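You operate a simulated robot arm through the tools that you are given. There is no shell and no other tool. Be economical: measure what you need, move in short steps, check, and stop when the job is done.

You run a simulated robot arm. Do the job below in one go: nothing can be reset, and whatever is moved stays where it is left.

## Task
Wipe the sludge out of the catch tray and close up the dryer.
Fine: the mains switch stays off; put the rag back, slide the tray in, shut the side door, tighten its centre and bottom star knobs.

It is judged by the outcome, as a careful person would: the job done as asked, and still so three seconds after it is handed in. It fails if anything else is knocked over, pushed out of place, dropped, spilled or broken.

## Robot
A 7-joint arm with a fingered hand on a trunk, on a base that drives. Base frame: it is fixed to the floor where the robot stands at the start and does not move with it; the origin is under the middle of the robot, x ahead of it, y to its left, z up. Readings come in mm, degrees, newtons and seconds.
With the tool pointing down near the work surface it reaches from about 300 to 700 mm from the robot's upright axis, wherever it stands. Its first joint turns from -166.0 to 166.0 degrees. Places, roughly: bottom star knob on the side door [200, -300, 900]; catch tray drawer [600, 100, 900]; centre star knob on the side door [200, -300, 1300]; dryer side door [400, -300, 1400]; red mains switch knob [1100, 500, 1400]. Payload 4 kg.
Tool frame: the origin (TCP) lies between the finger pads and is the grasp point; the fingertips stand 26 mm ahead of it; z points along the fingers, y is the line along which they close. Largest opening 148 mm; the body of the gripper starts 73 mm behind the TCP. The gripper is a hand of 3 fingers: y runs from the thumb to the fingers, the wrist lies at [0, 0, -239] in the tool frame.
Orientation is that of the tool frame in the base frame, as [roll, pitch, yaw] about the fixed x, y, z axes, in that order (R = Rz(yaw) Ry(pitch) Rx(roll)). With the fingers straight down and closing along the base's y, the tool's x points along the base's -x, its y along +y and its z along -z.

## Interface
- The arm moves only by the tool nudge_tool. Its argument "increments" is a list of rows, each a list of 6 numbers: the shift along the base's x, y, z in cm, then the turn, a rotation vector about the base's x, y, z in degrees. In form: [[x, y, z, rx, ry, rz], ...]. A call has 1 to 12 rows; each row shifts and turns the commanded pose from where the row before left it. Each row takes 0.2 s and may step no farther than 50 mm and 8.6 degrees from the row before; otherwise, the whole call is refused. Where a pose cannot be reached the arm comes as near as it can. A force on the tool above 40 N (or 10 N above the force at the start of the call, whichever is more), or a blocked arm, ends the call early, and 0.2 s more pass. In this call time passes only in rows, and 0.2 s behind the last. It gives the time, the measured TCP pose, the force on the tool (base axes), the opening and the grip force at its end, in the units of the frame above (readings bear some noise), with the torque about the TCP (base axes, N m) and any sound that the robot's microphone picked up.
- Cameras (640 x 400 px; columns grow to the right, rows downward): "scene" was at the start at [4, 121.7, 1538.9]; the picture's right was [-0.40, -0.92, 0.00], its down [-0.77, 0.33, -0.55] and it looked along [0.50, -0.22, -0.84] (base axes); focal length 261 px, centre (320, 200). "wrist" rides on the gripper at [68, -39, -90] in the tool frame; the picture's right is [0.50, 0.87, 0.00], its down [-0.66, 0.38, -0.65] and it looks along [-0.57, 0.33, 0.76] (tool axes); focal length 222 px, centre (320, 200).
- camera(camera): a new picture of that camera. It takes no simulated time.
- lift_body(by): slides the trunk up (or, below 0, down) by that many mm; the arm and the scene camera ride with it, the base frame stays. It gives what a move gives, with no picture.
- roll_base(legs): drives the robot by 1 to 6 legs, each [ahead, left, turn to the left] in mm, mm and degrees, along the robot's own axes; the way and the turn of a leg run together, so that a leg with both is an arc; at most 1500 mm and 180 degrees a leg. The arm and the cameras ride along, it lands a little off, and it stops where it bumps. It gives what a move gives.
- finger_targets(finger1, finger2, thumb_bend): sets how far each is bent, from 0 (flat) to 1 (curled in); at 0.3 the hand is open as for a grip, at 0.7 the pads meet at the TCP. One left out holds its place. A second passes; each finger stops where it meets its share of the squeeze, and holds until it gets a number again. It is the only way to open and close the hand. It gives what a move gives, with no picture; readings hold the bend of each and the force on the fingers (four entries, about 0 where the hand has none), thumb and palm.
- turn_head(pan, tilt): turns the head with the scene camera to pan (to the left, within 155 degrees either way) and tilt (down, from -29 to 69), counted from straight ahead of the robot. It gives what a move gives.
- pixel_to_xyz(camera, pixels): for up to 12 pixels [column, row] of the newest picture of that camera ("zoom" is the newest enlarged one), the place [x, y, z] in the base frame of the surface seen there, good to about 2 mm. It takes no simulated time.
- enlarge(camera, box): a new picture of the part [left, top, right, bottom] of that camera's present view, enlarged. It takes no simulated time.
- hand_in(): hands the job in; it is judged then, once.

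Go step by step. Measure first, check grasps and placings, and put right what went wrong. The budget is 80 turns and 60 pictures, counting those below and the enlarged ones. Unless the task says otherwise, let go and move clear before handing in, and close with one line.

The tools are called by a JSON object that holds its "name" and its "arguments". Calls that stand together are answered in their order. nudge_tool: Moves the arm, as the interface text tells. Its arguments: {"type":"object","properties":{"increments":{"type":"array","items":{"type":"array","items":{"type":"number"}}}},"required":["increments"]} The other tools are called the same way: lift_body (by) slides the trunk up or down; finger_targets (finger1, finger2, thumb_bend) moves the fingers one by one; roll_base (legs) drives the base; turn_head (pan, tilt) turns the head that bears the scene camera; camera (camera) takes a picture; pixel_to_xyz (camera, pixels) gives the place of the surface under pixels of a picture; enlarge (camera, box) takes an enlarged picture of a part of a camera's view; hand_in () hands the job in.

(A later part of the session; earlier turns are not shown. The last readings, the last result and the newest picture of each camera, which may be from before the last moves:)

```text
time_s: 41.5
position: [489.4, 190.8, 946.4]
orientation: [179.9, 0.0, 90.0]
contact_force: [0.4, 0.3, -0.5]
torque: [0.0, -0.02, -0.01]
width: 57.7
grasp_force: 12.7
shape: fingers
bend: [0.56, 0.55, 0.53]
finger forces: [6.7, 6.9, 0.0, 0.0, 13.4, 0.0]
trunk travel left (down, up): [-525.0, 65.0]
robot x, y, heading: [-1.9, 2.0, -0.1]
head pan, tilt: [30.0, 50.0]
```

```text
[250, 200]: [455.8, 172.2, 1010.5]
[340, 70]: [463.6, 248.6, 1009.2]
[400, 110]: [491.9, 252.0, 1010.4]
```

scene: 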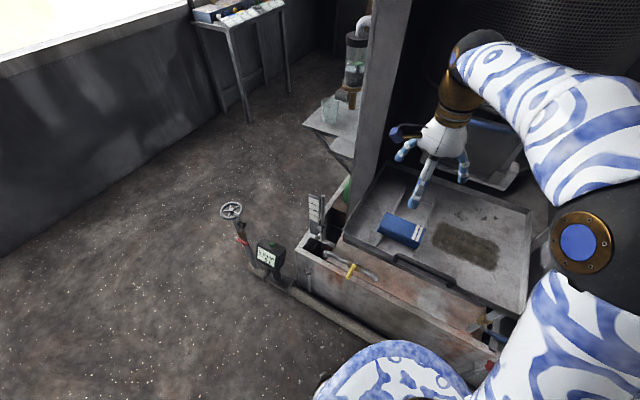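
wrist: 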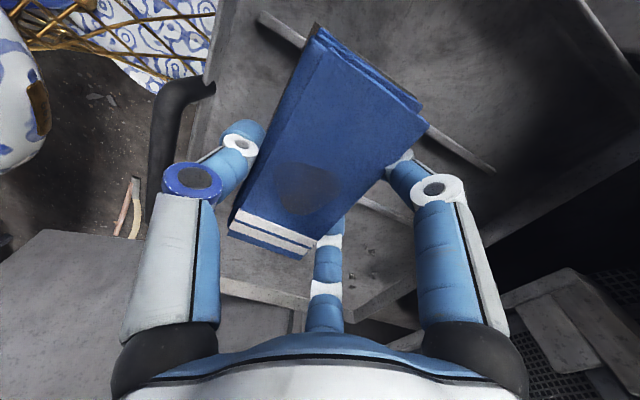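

At rest the rag needs the TCP at about 941. I'll lower 4 mm more and release.

{"name": "nudge_tool", "arguments": {"increments": [[0, 0, -0.4, 0, 0, 0]]}}

{"name": "finger_targets", "arguments": {"finger1": 0.42, "finger2": 0.42, "thumb_bend": 0.42}}

{"name": "nudge_tool", "arguments": {"increments": [[0, 0, 1, 0, 0, 0], [0, 0, 3, 0, 0, 0], [0, 0, 4, 0, 0, 0], [0, 0, 4, 0, 0, 0], [-2, -3, 0, 0, 0, 0]]}}

{"name": "enlarge", "arguments": {"camera": "scene", "box": [330, 120, 530, 280]}}

{"name": "pixel_to_xyz", "arguments": {"camera": "zoom", "pixels": [[200, 250], [240, 265], [230, 300]]}}

```text
time_s: 41.9
position: [488.7, 190.9, 942.5]
orientation: [180.0, 0.1, 90.0]
contact_force: [0.0, -0.9, 4.4]
torque: [0.03, 0.08, 0.02]
width: 57.6
grasp_force: 13.9
shape: fingers
bend: [0.56, 0.55, 0.53]
finger forces: [7.0, 6.9, 0.0, 0.0, 13.5, 0.0]
trunk travel left (down, up): [-525.0, 65.0]
robot x, y, heading: [1.3, -0.2, 0.0]
head pan, tilt: [30.0, 50.0]
```

```text
time_s: 42.9
position: [488.6, 191.6, 940.7]
orientation: [-179.9, 0.0, 90.2]
contact_force: [-0.5, 0.0, 0.2]
torque: [-0.03, -0.01, 0.01]
width: 88.2
grasp_force: 0.0
shape: fingers
bend: [0.42, 0.42, 0.42]
finger forces: [0.0, 0.0, 0.0, 0.0, 0.0, 0.0]
trunk travel left (down, up): [-525.0, 65.0]
robot x, y, heading: [-4.0, -1.2, -0.1]
head pan, tilt: [30.0, 50.0]
```

```text
time_s: 44.1
position: [468.9, 160.3, 1062.1]
orientation: [180.0, -0.1, 90.1]
contact_force: [-0.9, 0.3, 0.8]
torque: [0.01, -0.03, -0.02]
width: 88.1
grasp_force: 0.1
shape: fingers
bend: [0.42, 0.42, 0.42]
finger forces: [0.0, 0.1, 0.1, 0.1, 0.0, 0.1]
trunk travel left (down, up): [-525.0, 65.0]
robot x, y, heading: [-0.2, -0.5, -0.0]
head pan, tilt: [30.0, 50.0]
```

```text
2.50 times, centred on (430, 200) of scene
```

zoom: 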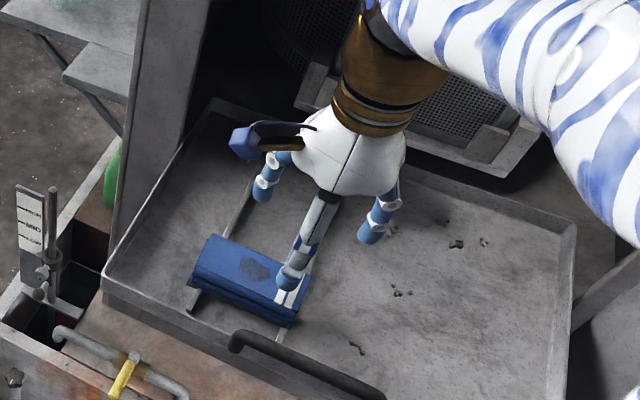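

```text
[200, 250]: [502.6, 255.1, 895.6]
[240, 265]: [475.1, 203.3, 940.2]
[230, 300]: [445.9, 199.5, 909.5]
```

The rag is back on the rails. Next is the tray, so I'll look at how far it must go in and where the door hinge is.

{"name": "turn_head", "arguments": {"pan": 0, "tilt": 45}}

{"name": "nudge_tool", "arguments": {"increments": [[-2, -4, 2, 0, 0, 0], [-3, -4, 0, 0, 0, 0], [-3, -4, 0, 0, 0, 0], [-3, -4, 0, 0, 0, 0]]}}

{"name": "camera", "arguments": {"camera": "scene"}}

```text
time_s: 45.1
position: [470.6, 160.3, 1062.1]
orientation: [-180.0, 0.0, 90.0]
contact_force: [-1.0, -0.6, 0.6]
torque: [-0.01, -0.01, 0.0]
width: 88.1
grasp_force: 0.0
shape: fingers
bend: [0.42, 0.42, 0.42]
finger forces: [0.1, 0.1, 0.0, 0.0, 0.1, 0.0]
trunk travel left (down, up): [-525.0, 65.0]
robot x, y, heading: [1.9, 0.8, 0.0]
head pan, tilt: [0.0, 45.0]
```

```text
time_s: 46.1
position: [358.9, -1.7, 1082.8]
orientation: [-179.9, 0.0, 89.9]
contact_force: [-0.3, 0.6, -0.8]
torque: [-0.06, 0.0, -0.03]
width: 88.2
grasp_force: 0.0
shape: fingers
bend: [0.42, 0.42, 0.42]
finger forces: [0.0, 0.0, 0.0, 0.0, 0.0, 0.0]
trunk travel left (down, up): [-525.0, 65.0]
robot x, y, heading: [0.4, 1.7, -0.1]
head pan, tilt: [0.0, 45.0]
```

```text
28 pictures are left
```

scene: 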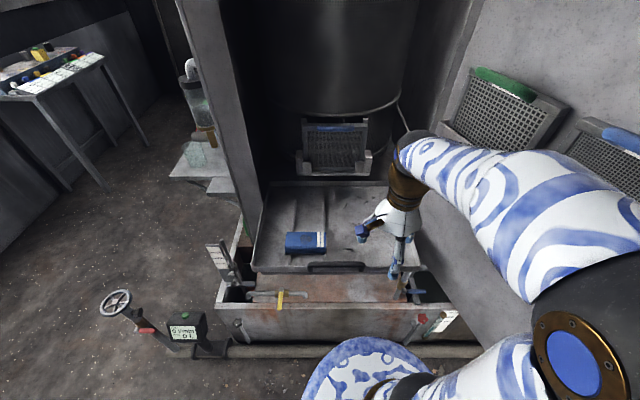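

{"name": "pixel_to_xyz", "arguments": {"camera": "scene", "pixels": [[212, 60], [248, 150], [262, 262], [232, 60], [440, 90], [470, 60], [425, 210], [225, 310], [430, 315], [335, 265], [345, 345], [430, 255]]}}

{"name": "pixel_to_xyz", "arguments": {"camera": "scene", "pixels": [[560, 40], [450, 130], [530, 110], [600, 140], [330, 25], [335, 180], [270, 185], [385, 185], [250, 185], [415, 195], [350, 380], [255, 250]]}}

```text
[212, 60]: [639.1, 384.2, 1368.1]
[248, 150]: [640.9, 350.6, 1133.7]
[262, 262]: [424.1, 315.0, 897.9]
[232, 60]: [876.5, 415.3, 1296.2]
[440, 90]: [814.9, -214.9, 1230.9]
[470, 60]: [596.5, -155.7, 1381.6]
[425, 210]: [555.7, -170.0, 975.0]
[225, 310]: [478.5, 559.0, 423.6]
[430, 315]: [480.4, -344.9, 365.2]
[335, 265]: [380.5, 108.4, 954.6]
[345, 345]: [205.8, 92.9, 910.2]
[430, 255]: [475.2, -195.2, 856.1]
```

```text
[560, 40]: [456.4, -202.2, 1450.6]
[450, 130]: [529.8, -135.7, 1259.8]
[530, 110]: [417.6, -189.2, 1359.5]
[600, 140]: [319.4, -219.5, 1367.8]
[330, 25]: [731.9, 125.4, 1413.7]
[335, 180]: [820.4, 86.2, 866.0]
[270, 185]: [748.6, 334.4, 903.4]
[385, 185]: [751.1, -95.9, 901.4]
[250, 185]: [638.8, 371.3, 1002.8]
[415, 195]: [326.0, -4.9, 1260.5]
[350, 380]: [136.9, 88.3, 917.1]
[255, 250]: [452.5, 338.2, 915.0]
```

The dryer front face is at x≈640 and the tray front at x≈395, so it must go in about 245 mm. I'll close the hand to a fist and bring it in front of the handle's middle, at y≈107.

{"name": "finger_targets", "arguments": {"finger1": 0.7, "finger2": 0.7, "thumb_bend": 0.7}}

{"name": "nudge_tool", "arguments": {"increments": [[-1.5, 3.7, 0, 0, 0, 0], [-1.5, 3.7, 0, 0, 0, 0], [0, 3.5, -3, 0, 0, 0], [0, 0, -5, 0, 0, 0], [0, 0, -4.5, 0, 0, 0]]}}

{"name": "turn_head", "arguments": {"pan": 10, "tilt": 55}}

{"name": "enlarge", "arguments": {"camera": "scene", "box": [200, 60, 520, 300]}}

```text
time_s: 47.1
position: [358.3, -0.5, 1082.8]
orientation: [180.0, -0.1, 89.9]
contact_force: [0.3, -0.2, 0.4]
torque: [-0.01, 0.03, -0.01]
width: 0.2
grasp_force: 0.0
shape: fingers
bend: [0.69, 0.69, 0.7]
finger forces: [0.0, 0.0, 0.0, 0.0, 0.1, 0.1]
trunk travel left (down, up): [-525.0, 65.0]
robot x, y, heading: [-0.5, 1.0, 0.0]
head pan, tilt: [0.0, 45.0]
```

```text
time_s: 48.3
position: [326.2, 108.0, 957.6]
orientation: [180.0, 0.0, 90.0]
contact_force: [0.2, -0.3, -0.3]
torque: [-0.02, -0.03, 0.0]
width: 0.3
grasp_force: 0.0
shape: fingers
bend: [0.69, 0.69, 0.7]
finger forces: [0.0, 0.0, 0.0, 0.1, 0.0, 0.0]
trunk travel left (down, up): [-525.0, 65.0]
robot x, y, heading: [1.1, 4.7, 0.1]
head pan, tilt: [0.0, 45.0]
```

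```text
time_s: 49.0
position: [326.0, 108.7, 957.9]
orientation: [180.0, -0.1, 90.0]
contact_force: [-0.5, -0.2, -0.2]
torque: [-0.01, -0.02, 0.03]
width: 0.1
grasp_force: 0.0
shape: fingers
bend: [0.69, 0.69, 0.7]
finger forces: [0.0, 0.1, 0.0, 0.0, 0.0, 0.1]
trunk travel left (down, up): [-525.0, 65.0]
robot x, y, heading: [-1.1, 1.1, -0.2]
head pan, tilt: [10.0, 55.0]
```

```text
1.67 times, centred on (360, 180) of scene
```

zoom: 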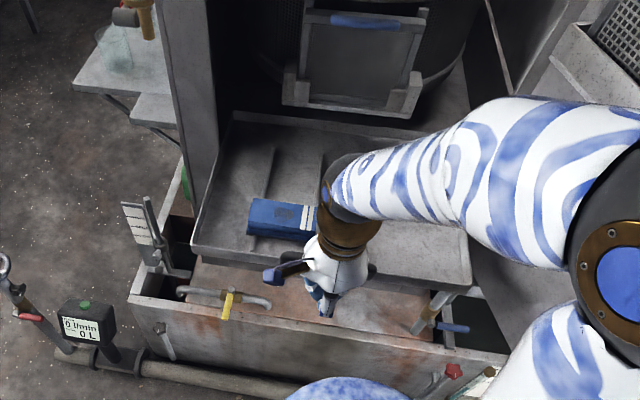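

The fist stands in front of the handle, so I'll push forward slowly.

{"name": "nudge_tool", "arguments": {"increments": [[0.7, 0, 0, 0, 0, 0], [0.7, 0, 0, 0, 0, 0], [0.7, 0, 0, 0, 0, 0], [0.7, 0, 0, 0, 0, 0], [1, 0, 0, 0, 0, 0], [1, 0, 0, 0, 0, 0], [1, 0, 0, 0, 0, 0], [1, 0, 0, 0, 0, 0], [1, 0, 0, 0, 0, 0], [1, 0, 0, 0, 0, 0]]}}

{"name": "enlarge", "arguments": {"camera": "scene", "box": [200, 60, 520, 300]}}

```text
time_s: 51.2
position: [416.2, 108.4, 955.7]
orientation: [-180.0, 0.0, 90.0]
contact_force: [-3.4, 0.7, 1.4]
torque: [0.01, 0.01, 0.06]
width: 0.1
grasp_force: 1.7
shape: fingers
bend: [0.7, 0.7, 0.7]
finger forces: [2.4, 1.7, 0.1, 0.0, 0.1, 0.0]
trunk travel left (down, up): [-525.0, 65.0]
robot x, y, heading: [0.6, 1.7, -0.4]
head pan, tilt: [10.0, 55.0]
```

```text
1.67 times, centred on (360, 180) of scene
```

zoom: 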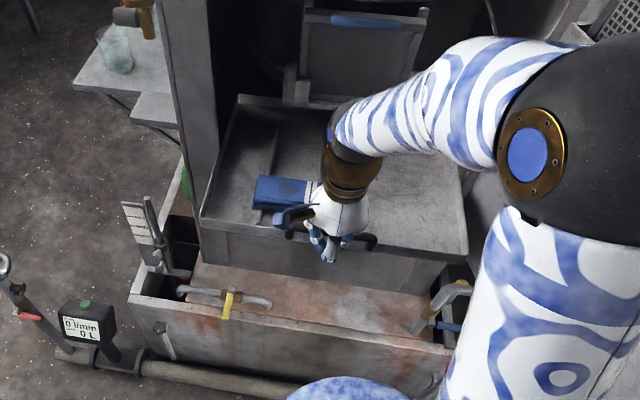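

The tray slides easily at about 3 N and the rag rides along. I'll keep pushing.

{"name": "nudge_tool", "arguments": {"increments": [[1.1, 0, 0, 0, 0, 0], [1.2, 0, 0, 0, 0, 0], [1.2, 0, 0, 0, 0, 0], [1.2, 0, 0, 0, 0, 0], [1.2, 0, 0, 0, 0, 0], [1.2, 0, 0, 0, 0, 0], [1.2, 0, 0, 0, 0, 0], [1.2, 0, 0, 0, 0, 0], [1.2, 0, 0, 0, 0, 0], [1.2, 0, 0, 0, 0, 0], [1.2, 0, 0, 0, 0, 0]]}}

{"name": "enlarge", "arguments": {"camera": "scene", "box": [200, 40, 520, 280]}}

```text
time_s: 53.6
position: [546.5, 108.0, 958.6]
orientation: [180.0, 0.0, 90.0]
contact_force: [-3.4, 0.7, -0.1]
torque: [0.0, 0.02, 0.06]
width: 0.1
grasp_force: 2.3
shape: fingers
bend: [0.7, 0.7, 0.7]
finger forces: [1.9, 1.6, 0.0, 0.0, 0.1, 0.0]
trunk travel left (down, up): [-525.0, 65.0]
robot x, y, heading: [1.1, 1.0, -0.0]
head pan, tilt: [10.0, 55.0]
```

```text
1.67 times, centred on (360, 160) of scene
```

zoom: 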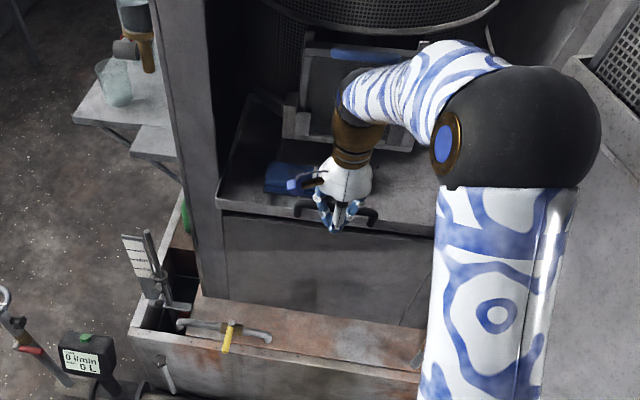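

{"name": "pixel_to_xyz", "arguments": {"camera": "zoom", "pixels": [[320, 260], [230, 205], [400, 230], [300, 210], [370, 218], [190, 230], [290, 110], [410, 140]]}}

{"name": "nudge_tool", "arguments": {"increments": [[1, 0, 0, 0, 0, 0], [1, 0, 0, 0, 0, 0], [1, 0, 0, 0, 0, 0], [1, 0, 0, 0, 0, 0], [0.7, 0, 0, 0, 0, 0]]}}

{"name": "enlarge", "arguments": {"camera": "scene", "box": [240, 60, 460, 230]}}

```text
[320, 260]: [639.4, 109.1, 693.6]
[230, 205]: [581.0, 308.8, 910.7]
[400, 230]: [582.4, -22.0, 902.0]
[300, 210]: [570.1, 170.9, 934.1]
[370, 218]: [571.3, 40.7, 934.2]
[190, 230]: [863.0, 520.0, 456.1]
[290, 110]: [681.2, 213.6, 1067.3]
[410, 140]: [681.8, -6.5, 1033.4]
```

```text
time_s: 54.8
position: [593.7, 107.9, 956.9]
orientation: [180.0, 0.1, 90.0]
contact_force: [-3.9, -0.8, 0.9]
torque: [-0.02, -0.04, -0.03]
width: 0.0
grasp_force: 2.4
shape: fingers
bend: [0.7, 0.7, 0.69]
finger forces: [2.2, 1.8, 0.0, 0.0, 0.0, 0.0]
trunk travel left (down, up): [-525.0, 65.0]
robot x, y, heading: [1.6, -4.1, -0.0]
head pan, tilt: [10.0, 55.0]
```

```text
2.35 times, centred on (350, 145) of scene
```

zoom: 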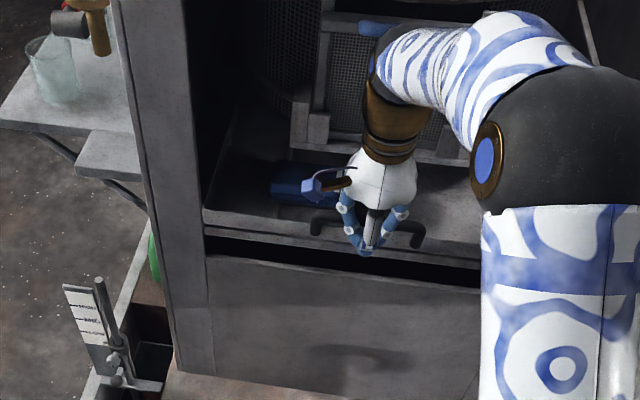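

The tray front is at x≈630. I'll back off, tilt the hand 34° so its body clears the screen frame, and push until the tray stops.

{"name": "nudge_tool", "arguments": {"increments": [[-2, 0, 0, 0, 0, 0], [-1, 0, 0, 0, -8.5, 0], [0, 0, 0, 0, -8.5, 0], [0, 0, 0, 0, -8.5, 0], [0, 0, 0, 0, -8.5, 0]]}}

{"name": "enlarge", "arguments": {"camera": "scene", "box": [240, 60, 460, 230]}}

```text
time_s: 56.0
position: [563.8, 109.3, 957.4]
orientation: [146.0, 0.0, 89.9]
contact_force: [0.1, -0.1, 0.6]
torque: [0.02, 0.01, 0.01]
width: 0.0
grasp_force: 0.0
shape: fingers
bend: [0.7, 0.7, 0.7]
finger forces: [0.1, 0.0, 0.0, 0.0, 0.0, 0.0]
trunk travel left (down, up): [-525.0, 65.0]
robot x, y, heading: [0.8, 0.8, -0.0]
head pan, tilt: [10.0, 55.0]
```

```text
2.35 times, centred on (350, 145) of scene
```

zoom: 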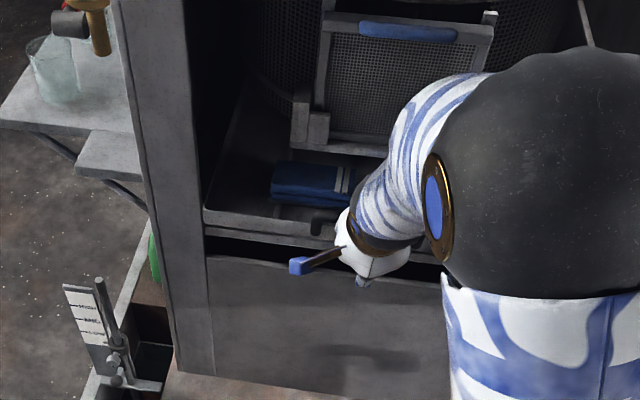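

{"name": "nudge_tool", "arguments": {"increments": [[1.2, 0, 0, 0, 0, 0], [1.2, 0, 0, 0, 0, 0], [1, 0, 0, 0, 0, 0], [1, 0, 0, 0, 0, 0], [1, 0, 0, 0, 0, 0], [0.8, 0, 0, 0, 0, 0], [0.8, 0, 0, 0, 0, 0], [0.8, 0, 0, 0, 0, 0]]}}

{"name": "enlarge", "arguments": {"camera": "scene", "box": [240, 60, 460, 230]}}

```text
time_s: 57.9
position: [632.3, 109.6, 956.9]
orientation: [146.3, 0.1, 90.2]
contact_force: [-31.8, -1.4, 13.6]
torque: [0.06, -0.04, 0.02]
width: 0.1
grasp_force: 21.3
shape: fingers
bend: [0.71, 0.71, 0.67]
finger forces: [24.0, 19.1, 0.1, 0.0, 0.0, 0.0]
trunk travel left (down, up): [-525.0, 65.0]
robot x, y, heading: [-2.1, -2.4, 0.2]
head pan, tilt: [10.0, 55.0]
stopped in row 8: the force on the tool passed its limit (the readings are from after the stop); the commanded pose is now the measured one
```

```text
2.35 times, centred on (350, 145) of scene
```

zoom: 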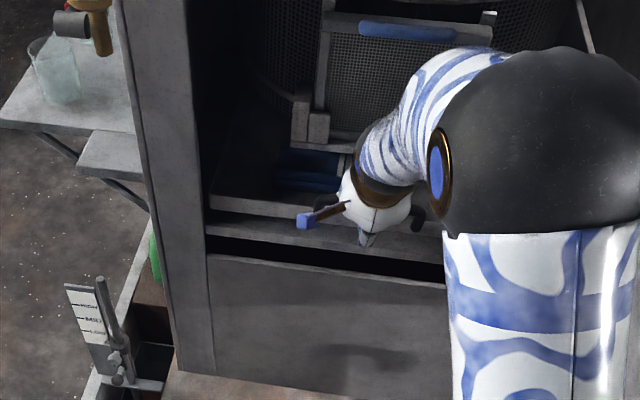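

The tray has hit its stop with 32 N at TCP x 632. I'll back off, untilt and check the tray's position.

{"name": "nudge_tool", "arguments": {"increments": [[-2, 0, 0.5, 0, 0, 0], [-4, 0, 2, 0, 0, 0], [-4, 0, 2, 0, 8.5, 0], [-4, -1, 2, 0, 8.5, 0], [-4, -2, 2, 0, 8.5, 0], [-4, -2, 2, 0, 8.5, 0], [-3, -3, 0, 0, 0, 0], [-2, -3, 0, 0, 0, 0]]}}

{"name": "camera", "arguments": {"camera": "scene"}}

{"name": "pixel_to_xyz", "arguments": {"camera": "scene", "pixels": [[330, 150], [350, 152], [340, 158], [345, 175], [310, 150], [350, 135], [385, 148], [420, 155]]}}

```text
time_s: 59.6
position: [367.5, -3.5, 1061.5]
orientation: [-179.7, 0.0, 90.2]
contact_force: [0.4, -0.9, -0.4]
torque: [0.0, -0.02, 0.03]
width: 0.0
grasp_force: 0.1
shape: fingers
bend: [0.7, 0.7, 0.7]
finger forces: [0.0, 0.1, 0.0, 0.0, 0.0, 0.0]
trunk travel left (down, up): [-525.0, 65.0]
robot x, y, heading: [3.7, 1.1, 0.2]
head pan, tilt: [10.0, 55.0]
```

```text
21 pictures are left
```

scene: 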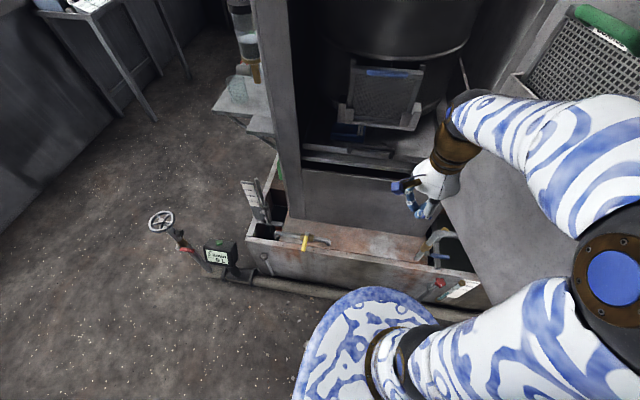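

```text
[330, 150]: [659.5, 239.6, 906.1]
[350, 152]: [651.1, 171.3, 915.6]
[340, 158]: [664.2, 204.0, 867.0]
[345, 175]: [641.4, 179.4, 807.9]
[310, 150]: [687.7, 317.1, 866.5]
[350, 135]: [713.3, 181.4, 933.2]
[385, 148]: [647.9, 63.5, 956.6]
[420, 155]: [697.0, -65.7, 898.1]
```

The tray is in: handle at x≈648 and front wall at ≈660, behind the 640 mm front plane. The door's swing passes close to the robot, so I must back up. I'll check what's behind first.

{"name": "turn_head", "arguments": {"pan": -150, "tilt": 45}}

{"name": "camera", "arguments": {"camera": "scene"}}

{"name": "pixel_to_xyz", "arguments": {"camera": "scene", "pixels": [[100, 100], [200, 100], [300, 100], [400, 100], [500, 100], [300, 200], [400, 200], [500, 200], [200, 200], [100, 200], [320, 300], [600, 100]]}}

```text
time_s: 62.1
position: [368.9, -4.2, 1060.6]
orientation: [-179.8, 0.0, 90.1]
contact_force: [0.8, -0.4, -0.5]
torque: [-0.01, 0.02, 0.0]
width: 0.4
grasp_force: 0.1
shape: fingers
bend: [0.7, 0.7, 0.7]
finger forces: [0.1, 0.0, 0.0, 0.1, 0.0, 0.0]
trunk travel left (down, up): [-525.0, 65.0]
robot x, y, heading: [-0.4, 0.6, 0.2]
head pan, tilt: [-150.0, 45.0]
```

```text
20 pictures are left
```

scene: 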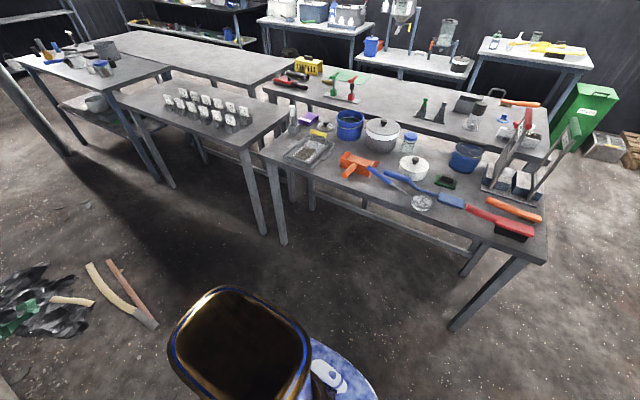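

```text
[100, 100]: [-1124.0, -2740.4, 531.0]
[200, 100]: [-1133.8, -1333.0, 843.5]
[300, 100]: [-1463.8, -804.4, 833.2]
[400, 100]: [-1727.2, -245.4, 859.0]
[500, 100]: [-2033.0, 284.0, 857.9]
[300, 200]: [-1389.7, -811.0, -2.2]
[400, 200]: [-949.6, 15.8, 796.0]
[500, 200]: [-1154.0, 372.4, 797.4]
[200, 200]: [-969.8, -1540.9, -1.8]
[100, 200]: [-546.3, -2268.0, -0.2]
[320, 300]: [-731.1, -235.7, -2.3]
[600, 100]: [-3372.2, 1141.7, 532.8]
```

The nearest table edge is at x≈-850, so there is room. I'll back up 380 mm and look at the door.

{"name": "roll_base", "arguments": {"legs": [[-380, 0, 0]]}}

{"name": "turn_head", "arguments": {"pan": -25, "tilt": 25}}

{"name": "camera", "arguments": {"camera": "scene"}}

```text
time_s: 64.5
position: [-18.5, -2.6, 1060.0]
orientation: [-179.8, 0.0, 89.9]
contact_force: [-0.3, -0.7, 0.2]
torque: [-0.01, -0.02, -0.01]
width: 0.2
grasp_force: 0.0
shape: fingers
bend: [0.7, 0.7, 0.7]
finger forces: [0.0, 0.0, 0.0, 0.0, 0.1, 0.0]
trunk travel left (down, up): [-525.0, 65.0]
robot x, y, heading: [-388.0, -3.1, -0.3]
head pan, tilt: [-150.0, 45.0]
```

```text
time_s: 66.6
position: [-17.7, -3.1, 1060.8]
orientation: [-179.7, 0.0, 89.9]
contact_force: [-0.7, 0.6, -0.5]
torque: [-0.04, -0.01, 0.03]
width: 0.0
grasp_force: 0.1
shape: fingers
bend: [0.7, 0.7, 0.7]
finger forces: [0.0, 0.0, 0.0, 0.1, 0.0, 0.0]
trunk travel left (down, up): [-525.0, 65.0]
robot x, y, heading: [-382.2, 2.1, -0.2]
head pan, tilt: [-25.0, 25.0]
```

```text
19 pictures are left
```

scene: 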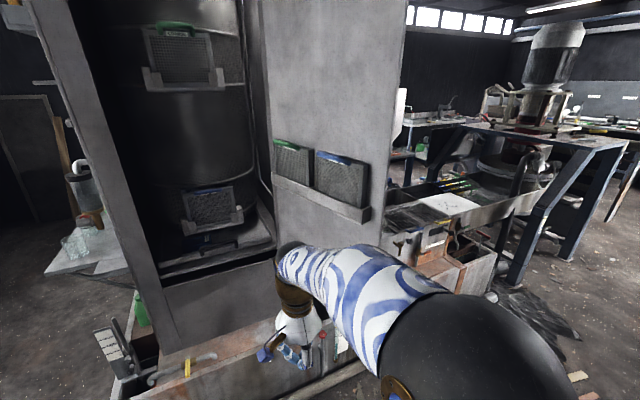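

{"name": "pixel_to_xyz", "arguments": {"camera": "scene", "pixels": [[268, 60], [405, 20], [390, 140], [380, 220], [395, 100], [272, 160], [375, 240], [300, 230], [405, 130], [370, 200], [290, 205], [245, 100]]}}

{"name": "enlarge", "arguments": {"camera": "scene", "box": [330, 0, 460, 260]}}

```text
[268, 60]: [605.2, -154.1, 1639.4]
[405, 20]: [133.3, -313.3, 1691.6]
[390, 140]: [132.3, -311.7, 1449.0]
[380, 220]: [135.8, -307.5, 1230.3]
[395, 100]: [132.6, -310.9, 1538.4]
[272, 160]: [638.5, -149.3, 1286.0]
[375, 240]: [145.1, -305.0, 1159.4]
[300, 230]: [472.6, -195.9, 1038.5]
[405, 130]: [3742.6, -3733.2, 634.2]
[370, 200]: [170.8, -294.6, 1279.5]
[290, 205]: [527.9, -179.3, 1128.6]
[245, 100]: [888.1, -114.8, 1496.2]
```

```text
1.54 times, centred on (395, 130) of scene
```

zoom: 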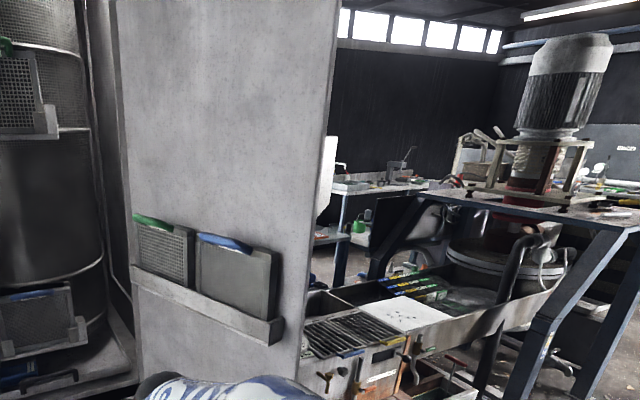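

The door runs from the hinge at about (625,-150) to its free edge at (133,-312). I'll check the obstacles on its outer side before driving to the right.

{"name": "pixel_to_xyz", "arguments": {"camera": "scene", "pixels": [[505, 300], [540, 340], [578, 377], [492, 297], [450, 205], [410, 225], [400, 260], [440, 240], [480, 280], [402, 100], [600, 395], [520, 380]]}}

{"name": "pixel_to_xyz", "arguments": {"camera": "zoom", "pixels": [[326, 180], [328, 150], [324, 210], [340, 340], [420, 310], [310, 380], [330, 385], [480, 320]]}}

```text
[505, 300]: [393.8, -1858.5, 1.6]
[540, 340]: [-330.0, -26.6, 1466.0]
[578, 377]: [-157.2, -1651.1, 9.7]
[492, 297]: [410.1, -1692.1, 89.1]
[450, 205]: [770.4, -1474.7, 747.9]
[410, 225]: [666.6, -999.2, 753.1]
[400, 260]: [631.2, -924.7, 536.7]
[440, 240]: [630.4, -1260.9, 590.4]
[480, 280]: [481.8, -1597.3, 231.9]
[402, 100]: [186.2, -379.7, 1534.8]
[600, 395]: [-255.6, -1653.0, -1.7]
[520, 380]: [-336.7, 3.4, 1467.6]
```

```text
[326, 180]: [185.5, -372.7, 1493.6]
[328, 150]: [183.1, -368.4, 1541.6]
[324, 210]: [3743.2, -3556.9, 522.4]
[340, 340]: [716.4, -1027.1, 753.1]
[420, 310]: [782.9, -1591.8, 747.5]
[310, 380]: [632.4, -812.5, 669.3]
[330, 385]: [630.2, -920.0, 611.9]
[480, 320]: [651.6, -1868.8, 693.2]
```

The outer side is clear apart from a white item at z≈1500 on the door. I'll drive right, then ahead, and look at the outer face.

{"name": "roll_base", "arguments": {"legs": [[0, -580, 0], [180, 0, 0]]}}

{"name": "turn_head", "arguments": {"pan": 18, "tilt": 25}}

{"name": "camera", "arguments": {"camera": "scene"}}

```text
time_s: 71.0
position: [157.6, -584.0, 1061.1]
orientation: [-179.7, 0.0, 89.8]
contact_force: [-0.3, -0.2, -0.5]
torque: [-0.02, 0.0, -0.02]
width: 0.0
grasp_force: 0.1
shape: fingers
bend: [0.7, 0.7, 0.7]
finger forces: [0.1, 0.1, 0.0, 0.0, 0.0, 0.0]
trunk travel left (down, up): [-525.0, 65.0]
robot x, y, heading: [-210.1, -577.2, -0.1]
head pan, tilt: [-25.0, 25.0]
```

```text
time_s: 72.1
position: [157.7, -583.4, 1060.4]
orientation: [-179.7, 0.0, 89.8]
contact_force: [0.0, 0.5, -0.1]
torque: [0.0, 0.0, 0.0]
width: 0.2
grasp_force: 0.1
shape: fingers
bend: [0.7, 0.7, 0.7]
finger forces: [0.0, 0.0, 0.0, 0.0, 0.0, 0.0]
trunk travel left (down, up): [-525.0, 65.0]
robot x, y, heading: [-210.2, -576.8, -0.3]
head pan, tilt: [18.0, 25.0]
```

```text
17 pictures are left
```

scene: 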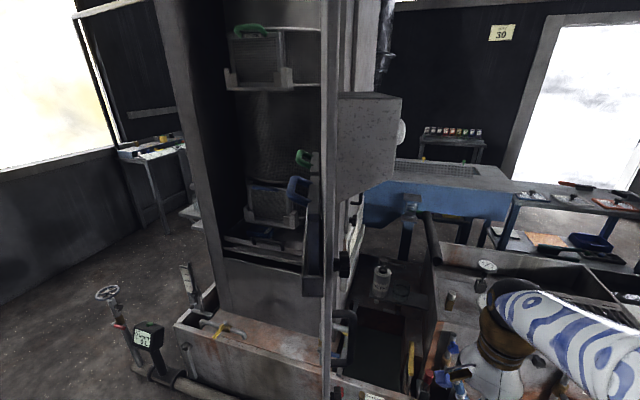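

The door is seen edge-on, with a grey box at (370,140) and dark knobs near (343,262). I'll measure them.

{"name": "pixel_to_xyz", "arguments": {"camera": "scene", "pixels": [[345, 264], [345, 335], [370, 140], [395, 110], [401, 130], [345, 180], [328, 200], [365, 195], [440, 270], [380, 280], [352, 215], [338, 390]]}}

{"name": "enlarge", "arguments": {"camera": "scene", "box": [300, 60, 460, 400]}}

```text
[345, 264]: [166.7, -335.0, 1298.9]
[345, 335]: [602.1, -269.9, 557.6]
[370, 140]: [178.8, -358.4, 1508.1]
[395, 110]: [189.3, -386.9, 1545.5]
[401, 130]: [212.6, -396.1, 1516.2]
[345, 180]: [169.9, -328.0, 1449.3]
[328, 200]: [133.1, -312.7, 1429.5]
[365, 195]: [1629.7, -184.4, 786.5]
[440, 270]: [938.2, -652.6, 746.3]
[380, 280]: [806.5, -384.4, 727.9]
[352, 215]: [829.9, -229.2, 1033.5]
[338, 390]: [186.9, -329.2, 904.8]
```

```text
1.18 times, centred on (380, 230) of scene
```

zoom: 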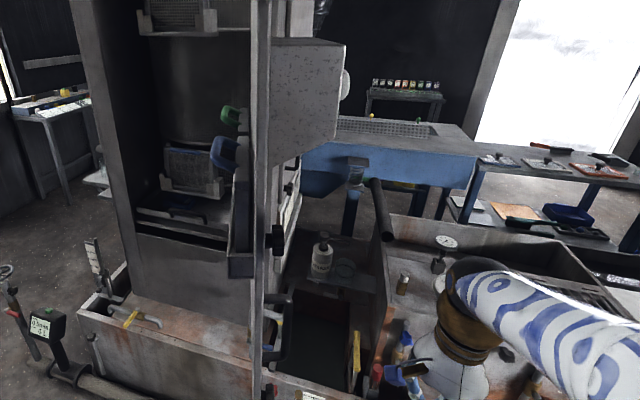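

The centre knob is at (170,-335,1300) and the bottom knob at (187,-329,905). I'll push between them at z≈1060, tilting the hand so the fist leads toward the door.

{"name": "nudge_tool", "arguments": {"increments": [[1.5, 4.4, 0, 8.2, 0, 0], [1.5, 4.4, 0, 8.2, 0, 0], [1.5, 4.4, 0, 8.2, 0, 0], [1.5, 4.4, 0, 8.2, 0, 0], [1.5, 4.4, 0, 8.2, 0, 0]]}}

{"name": "camera", "arguments": {"camera": "scene"}}

```text
time_s: 73.3
position: [234.4, -362.4, 1058.4]
orientation: [-179.5, -41.1, 89.7]
contact_force: [0.0, -1.0, -0.3]
torque: [-0.02, 0.01, 0.01]
width: 0.4
grasp_force: 0.1
shape: fingers
bend: [0.7, 0.7, 0.7]
finger forces: [0.0, 0.1, 0.1, 0.1, 0.0, 0.0]
trunk travel left (down, up): [-525.0, 65.0]
robot x, y, heading: [-213.5, -576.9, -0.3]
head pan, tilt: [18.0, 25.0]
```

```text
15 pictures are left
```

scene: 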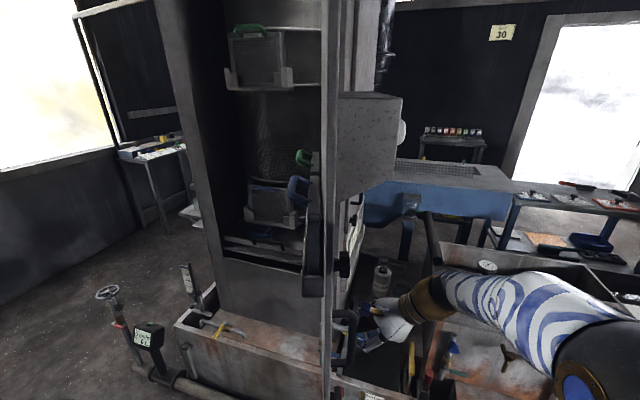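

A black D-handle shows on the door at (345,335), right next to the hand. I'll measure it before pushing.

{"name": "enlarge", "arguments": {"camera": "scene", "box": [310, 240, 430, 400]}}

{"name": "pixel_to_xyz", "arguments": {"camera": "scene", "pixels": [[354, 330], [352, 345], [340, 314], [342, 363], [365, 310], [395, 325], [345, 264]]}}

```text
2.50 times, centred on (370, 320) of scene
```

zoom: 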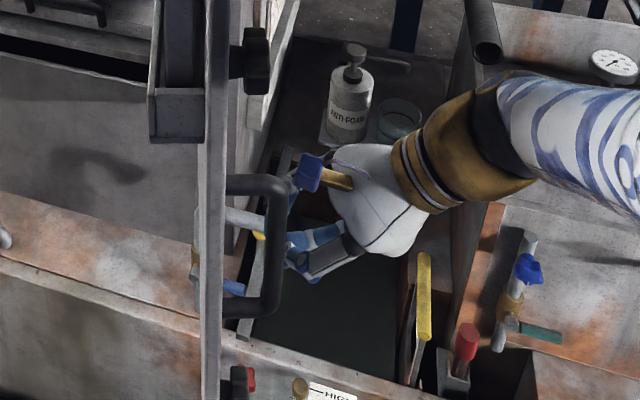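

```text
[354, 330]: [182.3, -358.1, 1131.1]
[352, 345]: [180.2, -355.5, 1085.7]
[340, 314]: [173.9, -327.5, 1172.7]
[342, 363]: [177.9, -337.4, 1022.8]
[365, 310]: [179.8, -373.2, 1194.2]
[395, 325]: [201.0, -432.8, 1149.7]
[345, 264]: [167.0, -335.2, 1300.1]
```

The handle bar is at x≈180, y≈-358. I'll shift the fist to x≈285, clear of it, then push the door toward +y.

{"name": "nudge_tool", "arguments": {"increments": [[2.5, 0, 0, 0, 0, 0], [2.6, 0, 0, 0, 0, 0], [0.3, 2.5, 0, 0, 0, 0], [0.3, 2.5, 0, 0, 0, 0], [-0.3, 2, 0, 0, 0, 0], [-0.5, 2, 0, 0, 0, 0], [-0.6, 2, 0, 0, 0, 0], [-0.6, 2, 0, 0, 0, 0], [-0.5, 2, 0, 0, 0, 0], [-0.4, 2, 0, 0, 0, 0]]}}

```text
time_s: 75.5
position: [261.5, -193.3, 1057.7]
orientation: [-179.4, -41.1, 89.7]
contact_force: [0.0, -0.7, -0.5]
torque: [-0.01, 0.0, 0.02]
width: 0.0
grasp_force: 0.1
shape: fingers
bend: [0.7, 0.69, 0.7]
finger forces: [0.1, 0.1, 0.0, 0.0, 0.1, 0.1]
trunk travel left (down, up): [-525.0, 65.0]
robot x, y, heading: [-209.7, -581.3, -0.3]
head pan, tilt: [18.0, 25.0]
```

No force shows at y=-193, so I'll check whether the door moved.

{"name": "camera", "arguments": {"camera": "scene"}}

{"name": "pixel_to_xyz", "arguments": {"camera": "scene", "pixels": [[320, 100], [300, 150], [280, 250], [345, 150], [330, 280], [250, 200]]}}

```text
13 pictures are left
```

scene: 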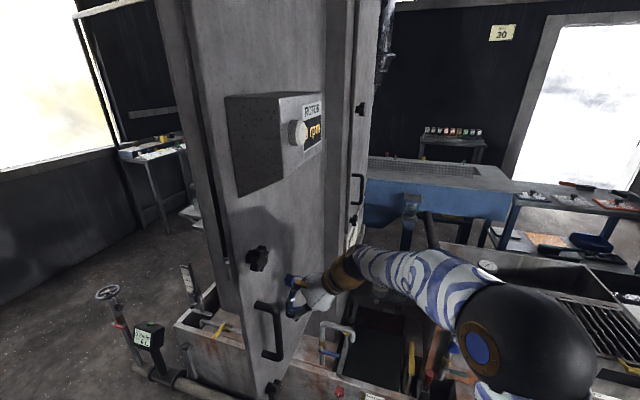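

```text
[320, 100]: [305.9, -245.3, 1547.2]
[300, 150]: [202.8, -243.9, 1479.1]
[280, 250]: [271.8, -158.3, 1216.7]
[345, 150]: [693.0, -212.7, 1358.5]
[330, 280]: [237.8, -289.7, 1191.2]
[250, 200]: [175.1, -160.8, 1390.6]
```

The door follows and stands at about φ=0, the outer face at y≈-158. I'll continue the arc by driving the base with the hand held in front.

{"name": "roll_base", "arguments": {"legs": [[5, 130, 0], [48, 105, 0]]}}

{"name": "turn_head", "arguments": {"pan": 30, "tilt": 30}}

{"name": "camera", "arguments": {"camera": "scene"}}

```text
time_s: 77.6
position: [316.3, 40.0, 1058.3]
orientation: [-179.6, -40.9, 89.9]
contact_force: [0.1, -0.3, 0.1]
torque: [0.04, -0.01, 0.01]
width: 0.0
grasp_force: 0.1
shape: fingers
bend: [0.7, 0.69, 0.7]
finger forces: [0.1, 0.0, 0.0, 0.0, 0.0, 0.0]
trunk travel left (down, up): [-525.0, 65.0]
robot x, y, heading: [-156.2, -346.3, -0.3]
head pan, tilt: [18.0, 25.0]
```

```text
time_s: 78.3
position: [316.2, 40.8, 1059.5]
orientation: [-179.5, -40.9, 89.8]
contact_force: [0.1, 0.4, -0.2]
torque: [0.01, 0.0, 0.0]
width: 0.0
grasp_force: 0.0
shape: fingers
bend: [0.7, 0.69, 0.7]
finger forces: [0.0, 0.0, 0.0, 0.0, 0.1, 0.0]
trunk travel left (down, up): [-525.0, 65.0]
robot x, y, heading: [-156.9, -345.4, -0.0]
head pan, tilt: [30.0, 30.0]
```

```text
12 pictures are left
```

scene: 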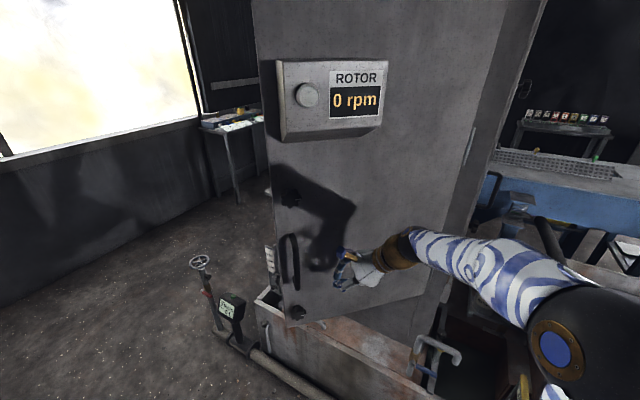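

{"name": "pixel_to_xyz", "arguments": {"camera": "scene", "pixels": [[260, 40], [300, 165], [430, 200], [480, 100], [291, 198], [297, 313], [290, 260], [320, 280], [440, 350], [308, 95]]}}

```text
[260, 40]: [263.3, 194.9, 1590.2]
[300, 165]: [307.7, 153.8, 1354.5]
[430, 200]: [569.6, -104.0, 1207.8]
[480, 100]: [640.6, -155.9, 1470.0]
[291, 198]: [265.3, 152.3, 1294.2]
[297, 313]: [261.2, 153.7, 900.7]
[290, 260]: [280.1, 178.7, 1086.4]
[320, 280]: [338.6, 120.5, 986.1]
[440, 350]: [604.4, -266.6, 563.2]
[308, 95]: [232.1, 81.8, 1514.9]
```

The door is now at about 43° and swings freely. I'll keep driving toward the dryer with the hand behind it.

{"name": "roll_base", "arguments": {"legs": [[60, 75, 0], [97, 45, 0]]}}

{"name": "nudge_tool", "arguments": {"increments": [[-0.3, -0.3, 0, 0, 0, -8.2], [-0.3, -0.3, 0, 0, 0, -8.2], [-0.3, -0.3, 0, 0, 0, -8.2], [-0.3, -0.3, 0, 0, 0, -8.2], [0, 0, 0, 0, 0, -8.2], [0, 0, 0, 0, 0, -8.2], [0, 0, 0, 0, 0, -8.2], [0, 0, 0, 0, 0, -8.2], [0, 0, 0, 0, 0, -8.2]]}}

{"name": "camera", "arguments": {"camera": "scene"}}

```text
time_s: 80.2
position: [472.3, 160.0, 1059.5]
orientation: [-179.4, -41.0, 89.8]
contact_force: [-0.1, 0.2, -0.2]
torque: [0.04, 0.03, 0.01]
width: 0.0
grasp_force: 0.1
shape: fingers
bend: [0.7, 0.69, 0.7]
finger forces: [0.0, 0.0, 0.0, 0.1, 0.1, 0.1]
trunk travel left (down, up): [-525.0, 65.0]
robot x, y, heading: [0.6, -227.7, -0.5]
head pan, tilt: [30.0, 30.0]
```

```text
time_s: 82.2
position: [460.3, 148.2, 1061.2]
orientation: [-179.5, -41.1, 15.9]
contact_force: [0.9, 0.8, -0.3]
torque: [0.03, 0.01, -0.01]
width: 0.1
grasp_force: 0.0
shape: fingers
bend: [0.7, 0.69, 0.7]
finger forces: [0.0, 0.0, 0.0, 0.0, 0.0, 0.0]
trunk travel left (down, up): [-525.0, 65.0]
robot x, y, heading: [-1.0, -227.4, -0.4]
head pan, tilt: [30.0, 30.0]
```

```text
11 pictures are left
```

scene: 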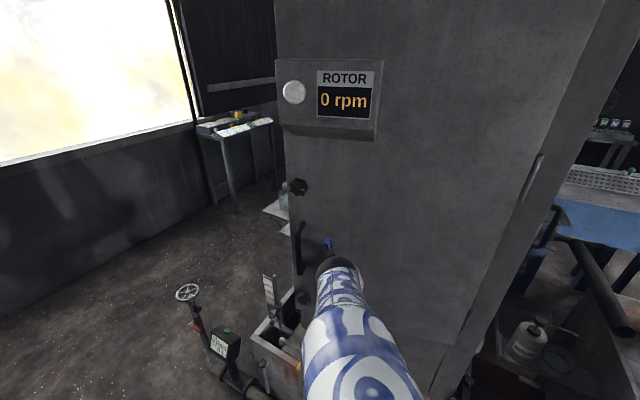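

The hand now points into the door, which stands at roughly 68–70°. I'll push it the rest of the way with small steps, until it meets the frame.

{"name": "nudge_tool", "arguments": {"increments": [[2, 1.5, 0, 0, 0, 0], [2, 1.2, 0, 0, 0, 0], [2, 1, 0, 0, 0, 0], [2, 0.8, 0, 0, 0, 0], [1.5, 0.5, 0, 0, 0, 0], [1.5, 0.5, 0, 0, 0, 0], [1.2, 0.3, 0, 0, 0, 0], [1, 0.2, 0, 0, 0, 0], [1, 0, 0, 0, 0, 0], [1, 0, 0, 0, 0, 0], [1, 0, 0, 0, 0, 0], [1, 0, 0, 0, 0, 0]]}}

```text
time_s: 84.5
position: [604.1, 212.6, 1061.7]
orientation: [-179.4, -40.6, 16.4]
contact_force: [-25.8, -4.5, 2.4]
torque: [0.1, -0.73, -0.44]
width: 0.0
grasp_force: 12.4
shape: fingers
bend: [0.71, 0.65, 0.69]
finger forces: [25.6, 0.0, 0.1, 0.1, 0.0, 0.0]
trunk travel left (down, up): [-525.0, 65.0]
robot x, y, heading: [2.7, -222.8, -0.1]
head pan, tilt: [30.0, 30.0]
stopped in row 11: the force on the tool passed its limit (the readings are from after the stop); the commanded pose is now the measured one
```

The push met firm resistance of 26 N at TCP x=604, as expected with the door against the frame. I'll back off and check.

{"name": "nudge_tool", "arguments": {"increments": [[-2, -0.5, 0, 0, 0, 0], [-4, -2, 0, 0, 0, 0], [-4, -2, 0, 0, 0, 0], [-4, -2, 0, 0, 0, 0], [-4, -2, 0, 0, 0, 0]]}}

{"name": "camera", "arguments": {"camera": "scene"}}

{"name": "pixel_to_xyz", "arguments": {"camera": "scene", "pixels": [[300, 40], [320, 160], [500, 100], [420, 200], [310, 183], [290, 250], [320, 290], [280, 150], [325, 185], [305, 235]]}}

```text
time_s: 85.7
position: [430.6, 126.6, 1061.4]
orientation: [-179.3, -40.7, 16.1]
contact_force: [0.3, -0.5, -0.4]
torque: [-0.03, 0.0, 0.0]
width: 0.0
grasp_force: 0.0
shape: fingers
bend: [0.7, 0.69, 0.7]
finger forces: [0.0, 0.0, 0.0, 0.1, 0.0, 0.1]
trunk travel left (down, up): [-525.0, 65.0]
robot x, y, heading: [0.7, -225.2, 0.1]
head pan, tilt: [30.0, 30.0]
```

```text
10 pictures are left
```

scene: 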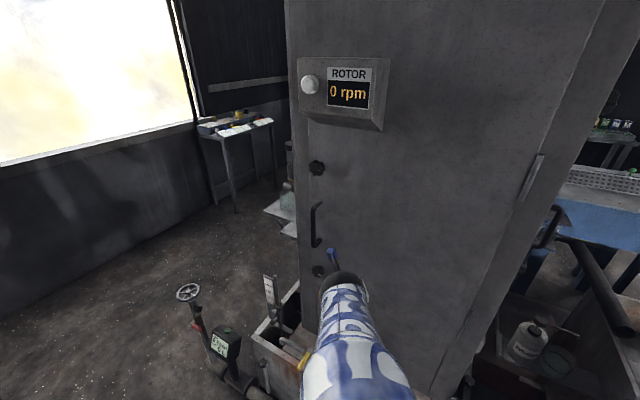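

```text
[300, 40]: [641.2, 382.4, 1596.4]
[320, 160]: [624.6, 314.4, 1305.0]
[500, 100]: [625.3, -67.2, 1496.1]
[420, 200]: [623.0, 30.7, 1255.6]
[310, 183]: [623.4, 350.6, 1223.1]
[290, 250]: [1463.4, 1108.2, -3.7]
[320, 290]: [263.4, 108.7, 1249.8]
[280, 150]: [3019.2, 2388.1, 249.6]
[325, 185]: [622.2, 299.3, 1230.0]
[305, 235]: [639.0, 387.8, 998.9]
```

The door is shut: its face is at x≈623 everywhere. I'll measure the knobs in a zoom, then move the base left.

{"name": "enlarge", "arguments": {"camera": "scene", "box": [285, 145, 355, 285]}}

{"name": "pixel_to_xyz", "arguments": {"camera": "scene", "pixels": [[316, 168], [310, 168], [323, 168], [317, 162], [317, 175], [318, 271], [187, 292], [222, 345], [255, 380], [312, 245], [268, 290]]}}

```text
2.86 times, centred on (320, 215) of scene
```

zoom: 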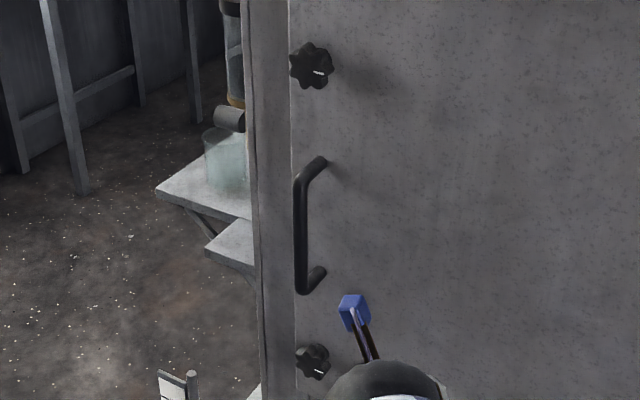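

```text
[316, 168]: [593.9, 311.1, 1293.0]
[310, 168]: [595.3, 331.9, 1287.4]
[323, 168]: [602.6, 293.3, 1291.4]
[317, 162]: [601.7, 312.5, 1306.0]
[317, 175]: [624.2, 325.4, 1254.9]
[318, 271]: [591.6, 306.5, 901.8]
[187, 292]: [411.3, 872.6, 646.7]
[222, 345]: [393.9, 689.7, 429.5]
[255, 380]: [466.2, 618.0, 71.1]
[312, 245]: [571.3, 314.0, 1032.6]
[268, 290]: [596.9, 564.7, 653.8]
```

Knob centres are about (594,311,1292) and (592,308,902), with white pointer marks to track rotation. I'll drive left 330, turn the hand to point along +x, and open it in front of the centre knob.

{"name": "roll_base", "arguments": {"legs": [[0, 330, 0]]}}

{"name": "finger_targets", "arguments": {"finger1": 0.42, "finger2": 0.42, "thumb_bend": 0.42}}

{"name": "nudge_tool", "arguments": {"increments": [[0.8, -1.8, 2.9, 2.3, -7.9, 0], [0.8, -1.8, 2.9, 2.3, -7.9, 0], [0.8, -1.8, 2.9, 2.3, -7.9, 0], [0.8, -1.8, 2.9, 2.3, -7.9, 0], [0.8, -1.8, 2.9, 2.3, -7.9, 0], [0.8, -1.8, 2.9, 2.3, -7.9, 0], [0.8, -1.8, 2.9, 0, 0, -8], [0.8, -1.8, 2.9, 0, 0, -8]]}}

{"name": "camera", "arguments": {"camera": "wrist"}}

```text
time_s: 87.9
position: [433.6, 456.8, 1059.6]
orientation: [-179.4, -40.7, 15.9]
contact_force: [-0.1, 0.6, -0.5]
torque: [0.01, -0.01, 0.01]
width: 0.0
grasp_force: 0.1
shape: fingers
bend: [0.7, 0.69, 0.7]
finger forces: [0.1, 0.0, 0.1, 0.1, 0.0, 0.0]
trunk travel left (down, up): [-525.0, 65.0]
robot x, y, heading: [-1.0, 107.4, -0.4]
head pan, tilt: [30.0, 30.0]
```

```text
time_s: 88.9
position: [434.5, 456.5, 1060.4]
orientation: [-179.4, -40.7, 16.0]
contact_force: [0.2, 0.4, 0.3]
torque: [0.01, -0.01, -0.02]
width: 87.8
grasp_force: 0.1
shape: fingers
bend: [0.42, 0.42, 0.42]
finger forces: [0.0, 0.0, 0.1, 0.0, 0.0, 0.0]
trunk travel left (down, up): [-525.0, 65.0]
robot x, y, heading: [-0.1, 105.8, -0.4]
head pan, tilt: [30.0, 30.0]
```

```text
time_s: 89.5
position: [502.0, 343.2, 1109.3]
orientation: [-177.1, -54.2, 3.0]
contact_force: [0.2, 0.4, -0.1]
torque: [0.06, 0.0, -0.01]
width: 88.4
grasp_force: 0.0
shape: fingers
bend: [0.42, 0.42, 0.42]
finger forces: [0.0, 0.2, 0.1, 0.0, 0.0, 0.0]
trunk travel left (down, up): [-525.0, 65.0]
robot x, y, heading: [0.9, 105.9, -0.2]
head pan, tilt: [30.0, 30.0]
stopped in row 2: the arm was blocked; the commanded pose is now the measured one
```

```text
8 pictures are left
```

wrist: 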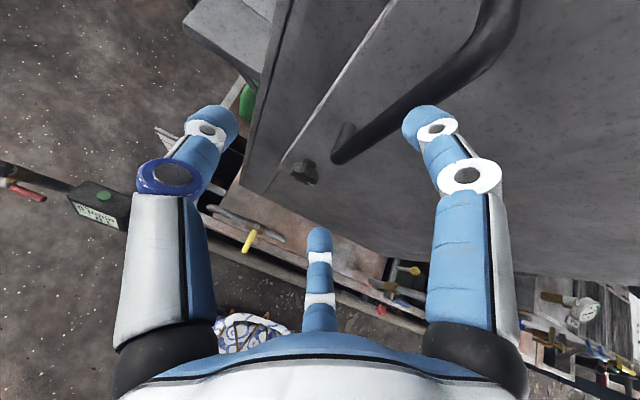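

The arm stopped early as "blocked" with no contact force, so that was probably a joint configuration limit. I'll back off from the handle, rise first, then tilt in smaller steps.

{"name": "nudge_tool", "arguments": {"increments": [[-3, 0, 0, 0, 0, 0], [-3, 0, 2, 0, 0, 0], [0, 0, 4, 0, 0, 0], [0, -1, 4, 0, 0, 0], [0, -1, 4, 0, 0, 0], [0, -1, 4, 0, 0, 0]]}}

{"name": "nudge_tool", "arguments": {"increments": [[0, 0, 0, 0, -6, 0], [0, 0, 0, 0, -6, 0], [0, 0, 0, 0, -6, 0], [0, 0, 0, 0, -6, 0], [0, 0, 0, 0, -6, 0], [0, 0, 0, 0, -6, 0]]}}

```text
time_s: 90.1
position: [505.5, 240.1, 1115.6]
orientation: [-171.7, -51.7, -15.4]
contact_force: [-0.4, 0.1, -0.5]
torque: [-0.01, -0.01, -0.03]
width: 88.5
grasp_force: 0.0
shape: fingers
bend: [0.42, 0.42, 0.42]
finger forces: [0.1, 0.1, 0.0, 0.0, 0.0, 0.0]
trunk travel left (down, up): [-525.0, 65.0]
robot x, y, heading: [0.9, 104.9, -0.2]
head pan, tilt: [30.0, 30.0]
stopped in row 2: the arm was blocked; the commanded pose is now the measured one
```

```text
time_s: 91.5
position: [506.8, 242.0, 1117.4]
orientation: [-102.6, -80.6, -81.3]
contact_force: [-1.8, 0.3, -0.3]
torque: [-0.01, -0.01, -0.03]
width: 88.6
grasp_force: 0.1
shape: fingers
bend: [0.42, 0.42, 0.42]
finger forces: [0.0, 0.0, 0.1, 0.1, 0.1, 0.1]
trunk travel left (down, up): [-525.0, 65.0]
robot x, y, heading: [-0.4, 110.3, -0.3]
head pan, tilt: [30.0, 30.0]
```

The tool now points almost exactly along +x. I'll get the sideways offset by driving the base and part of the height from the trunk, so the arm moves less.

{"name": "roll_base", "arguments": {"legs": [[-15, 68, 0]]}}

{"name": "lift_body", "arguments": {"by": 60}}

{"name": "nudge_tool", "arguments": {"increments": [[0, 0, 2, 0, 0, 0], [0, 0, 2, 0, 0, 0], [0, 0, 2, 0, 0, 0], [0, 0, 2, 0, 0, 0], [0, 0, 2, 0, 0, 0]]}}

```text
time_s: 92.5
position: [490.5, 312.6, 1115.4]
orientation: [-102.9, -80.6, -81.0]
contact_force: [-0.2, 0.5, -0.7]
torque: [-0.01, 0.02, 0.03]
width: 88.6
grasp_force: 0.0
shape: fingers
bend: [0.42, 0.42, 0.42]
finger forces: [0.1, 0.0, 0.1, 0.0, 0.0, 0.0]
trunk travel left (down, up): [-525.0, 65.0]
robot x, y, heading: [-16.9, 173.5, -0.2]
head pan, tilt: [30.0, 30.0]
```

```text
time_s: 93.5
position: [490.2, 313.5, 1175.4]
orientation: [-102.7, -80.7, -80.9]
contact_force: [0.2, 0.3, 0.1]
torque: [-0.01, -0.03, 0.02]
width: 88.6
grasp_force: 0.0
shape: fingers
bend: [0.42, 0.42, 0.42]
finger forces: [0.0, 0.1, 0.1, 0.0, 0.1, 0.0]
trunk travel left (down, up): [-585.0, 5.0]
robot x, y, heading: [-13.0, 175.8, -0.1]
head pan, tilt: [30.0, 30.0]
```

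```text
time_s: 94.7
position: [488.8, 312.7, 1275.9]
orientation: [-102.6, -80.6, -81.2]
contact_force: [-0.3, 0.0, -0.3]
torque: [0.02, 0.02, 0.03]
width: 88.6
grasp_force: 0.1
shape: fingers
bend: [0.42, 0.42, 0.42]
finger forces: [0.0, 0.0, 0.1, 0.1, 0.0, 0.0]
trunk travel left (down, up): [-585.0, 5.0]
robot x, y, heading: [-17.2, 172.3, -0.0]
head pan, tilt: [30.0, 30.0]
```

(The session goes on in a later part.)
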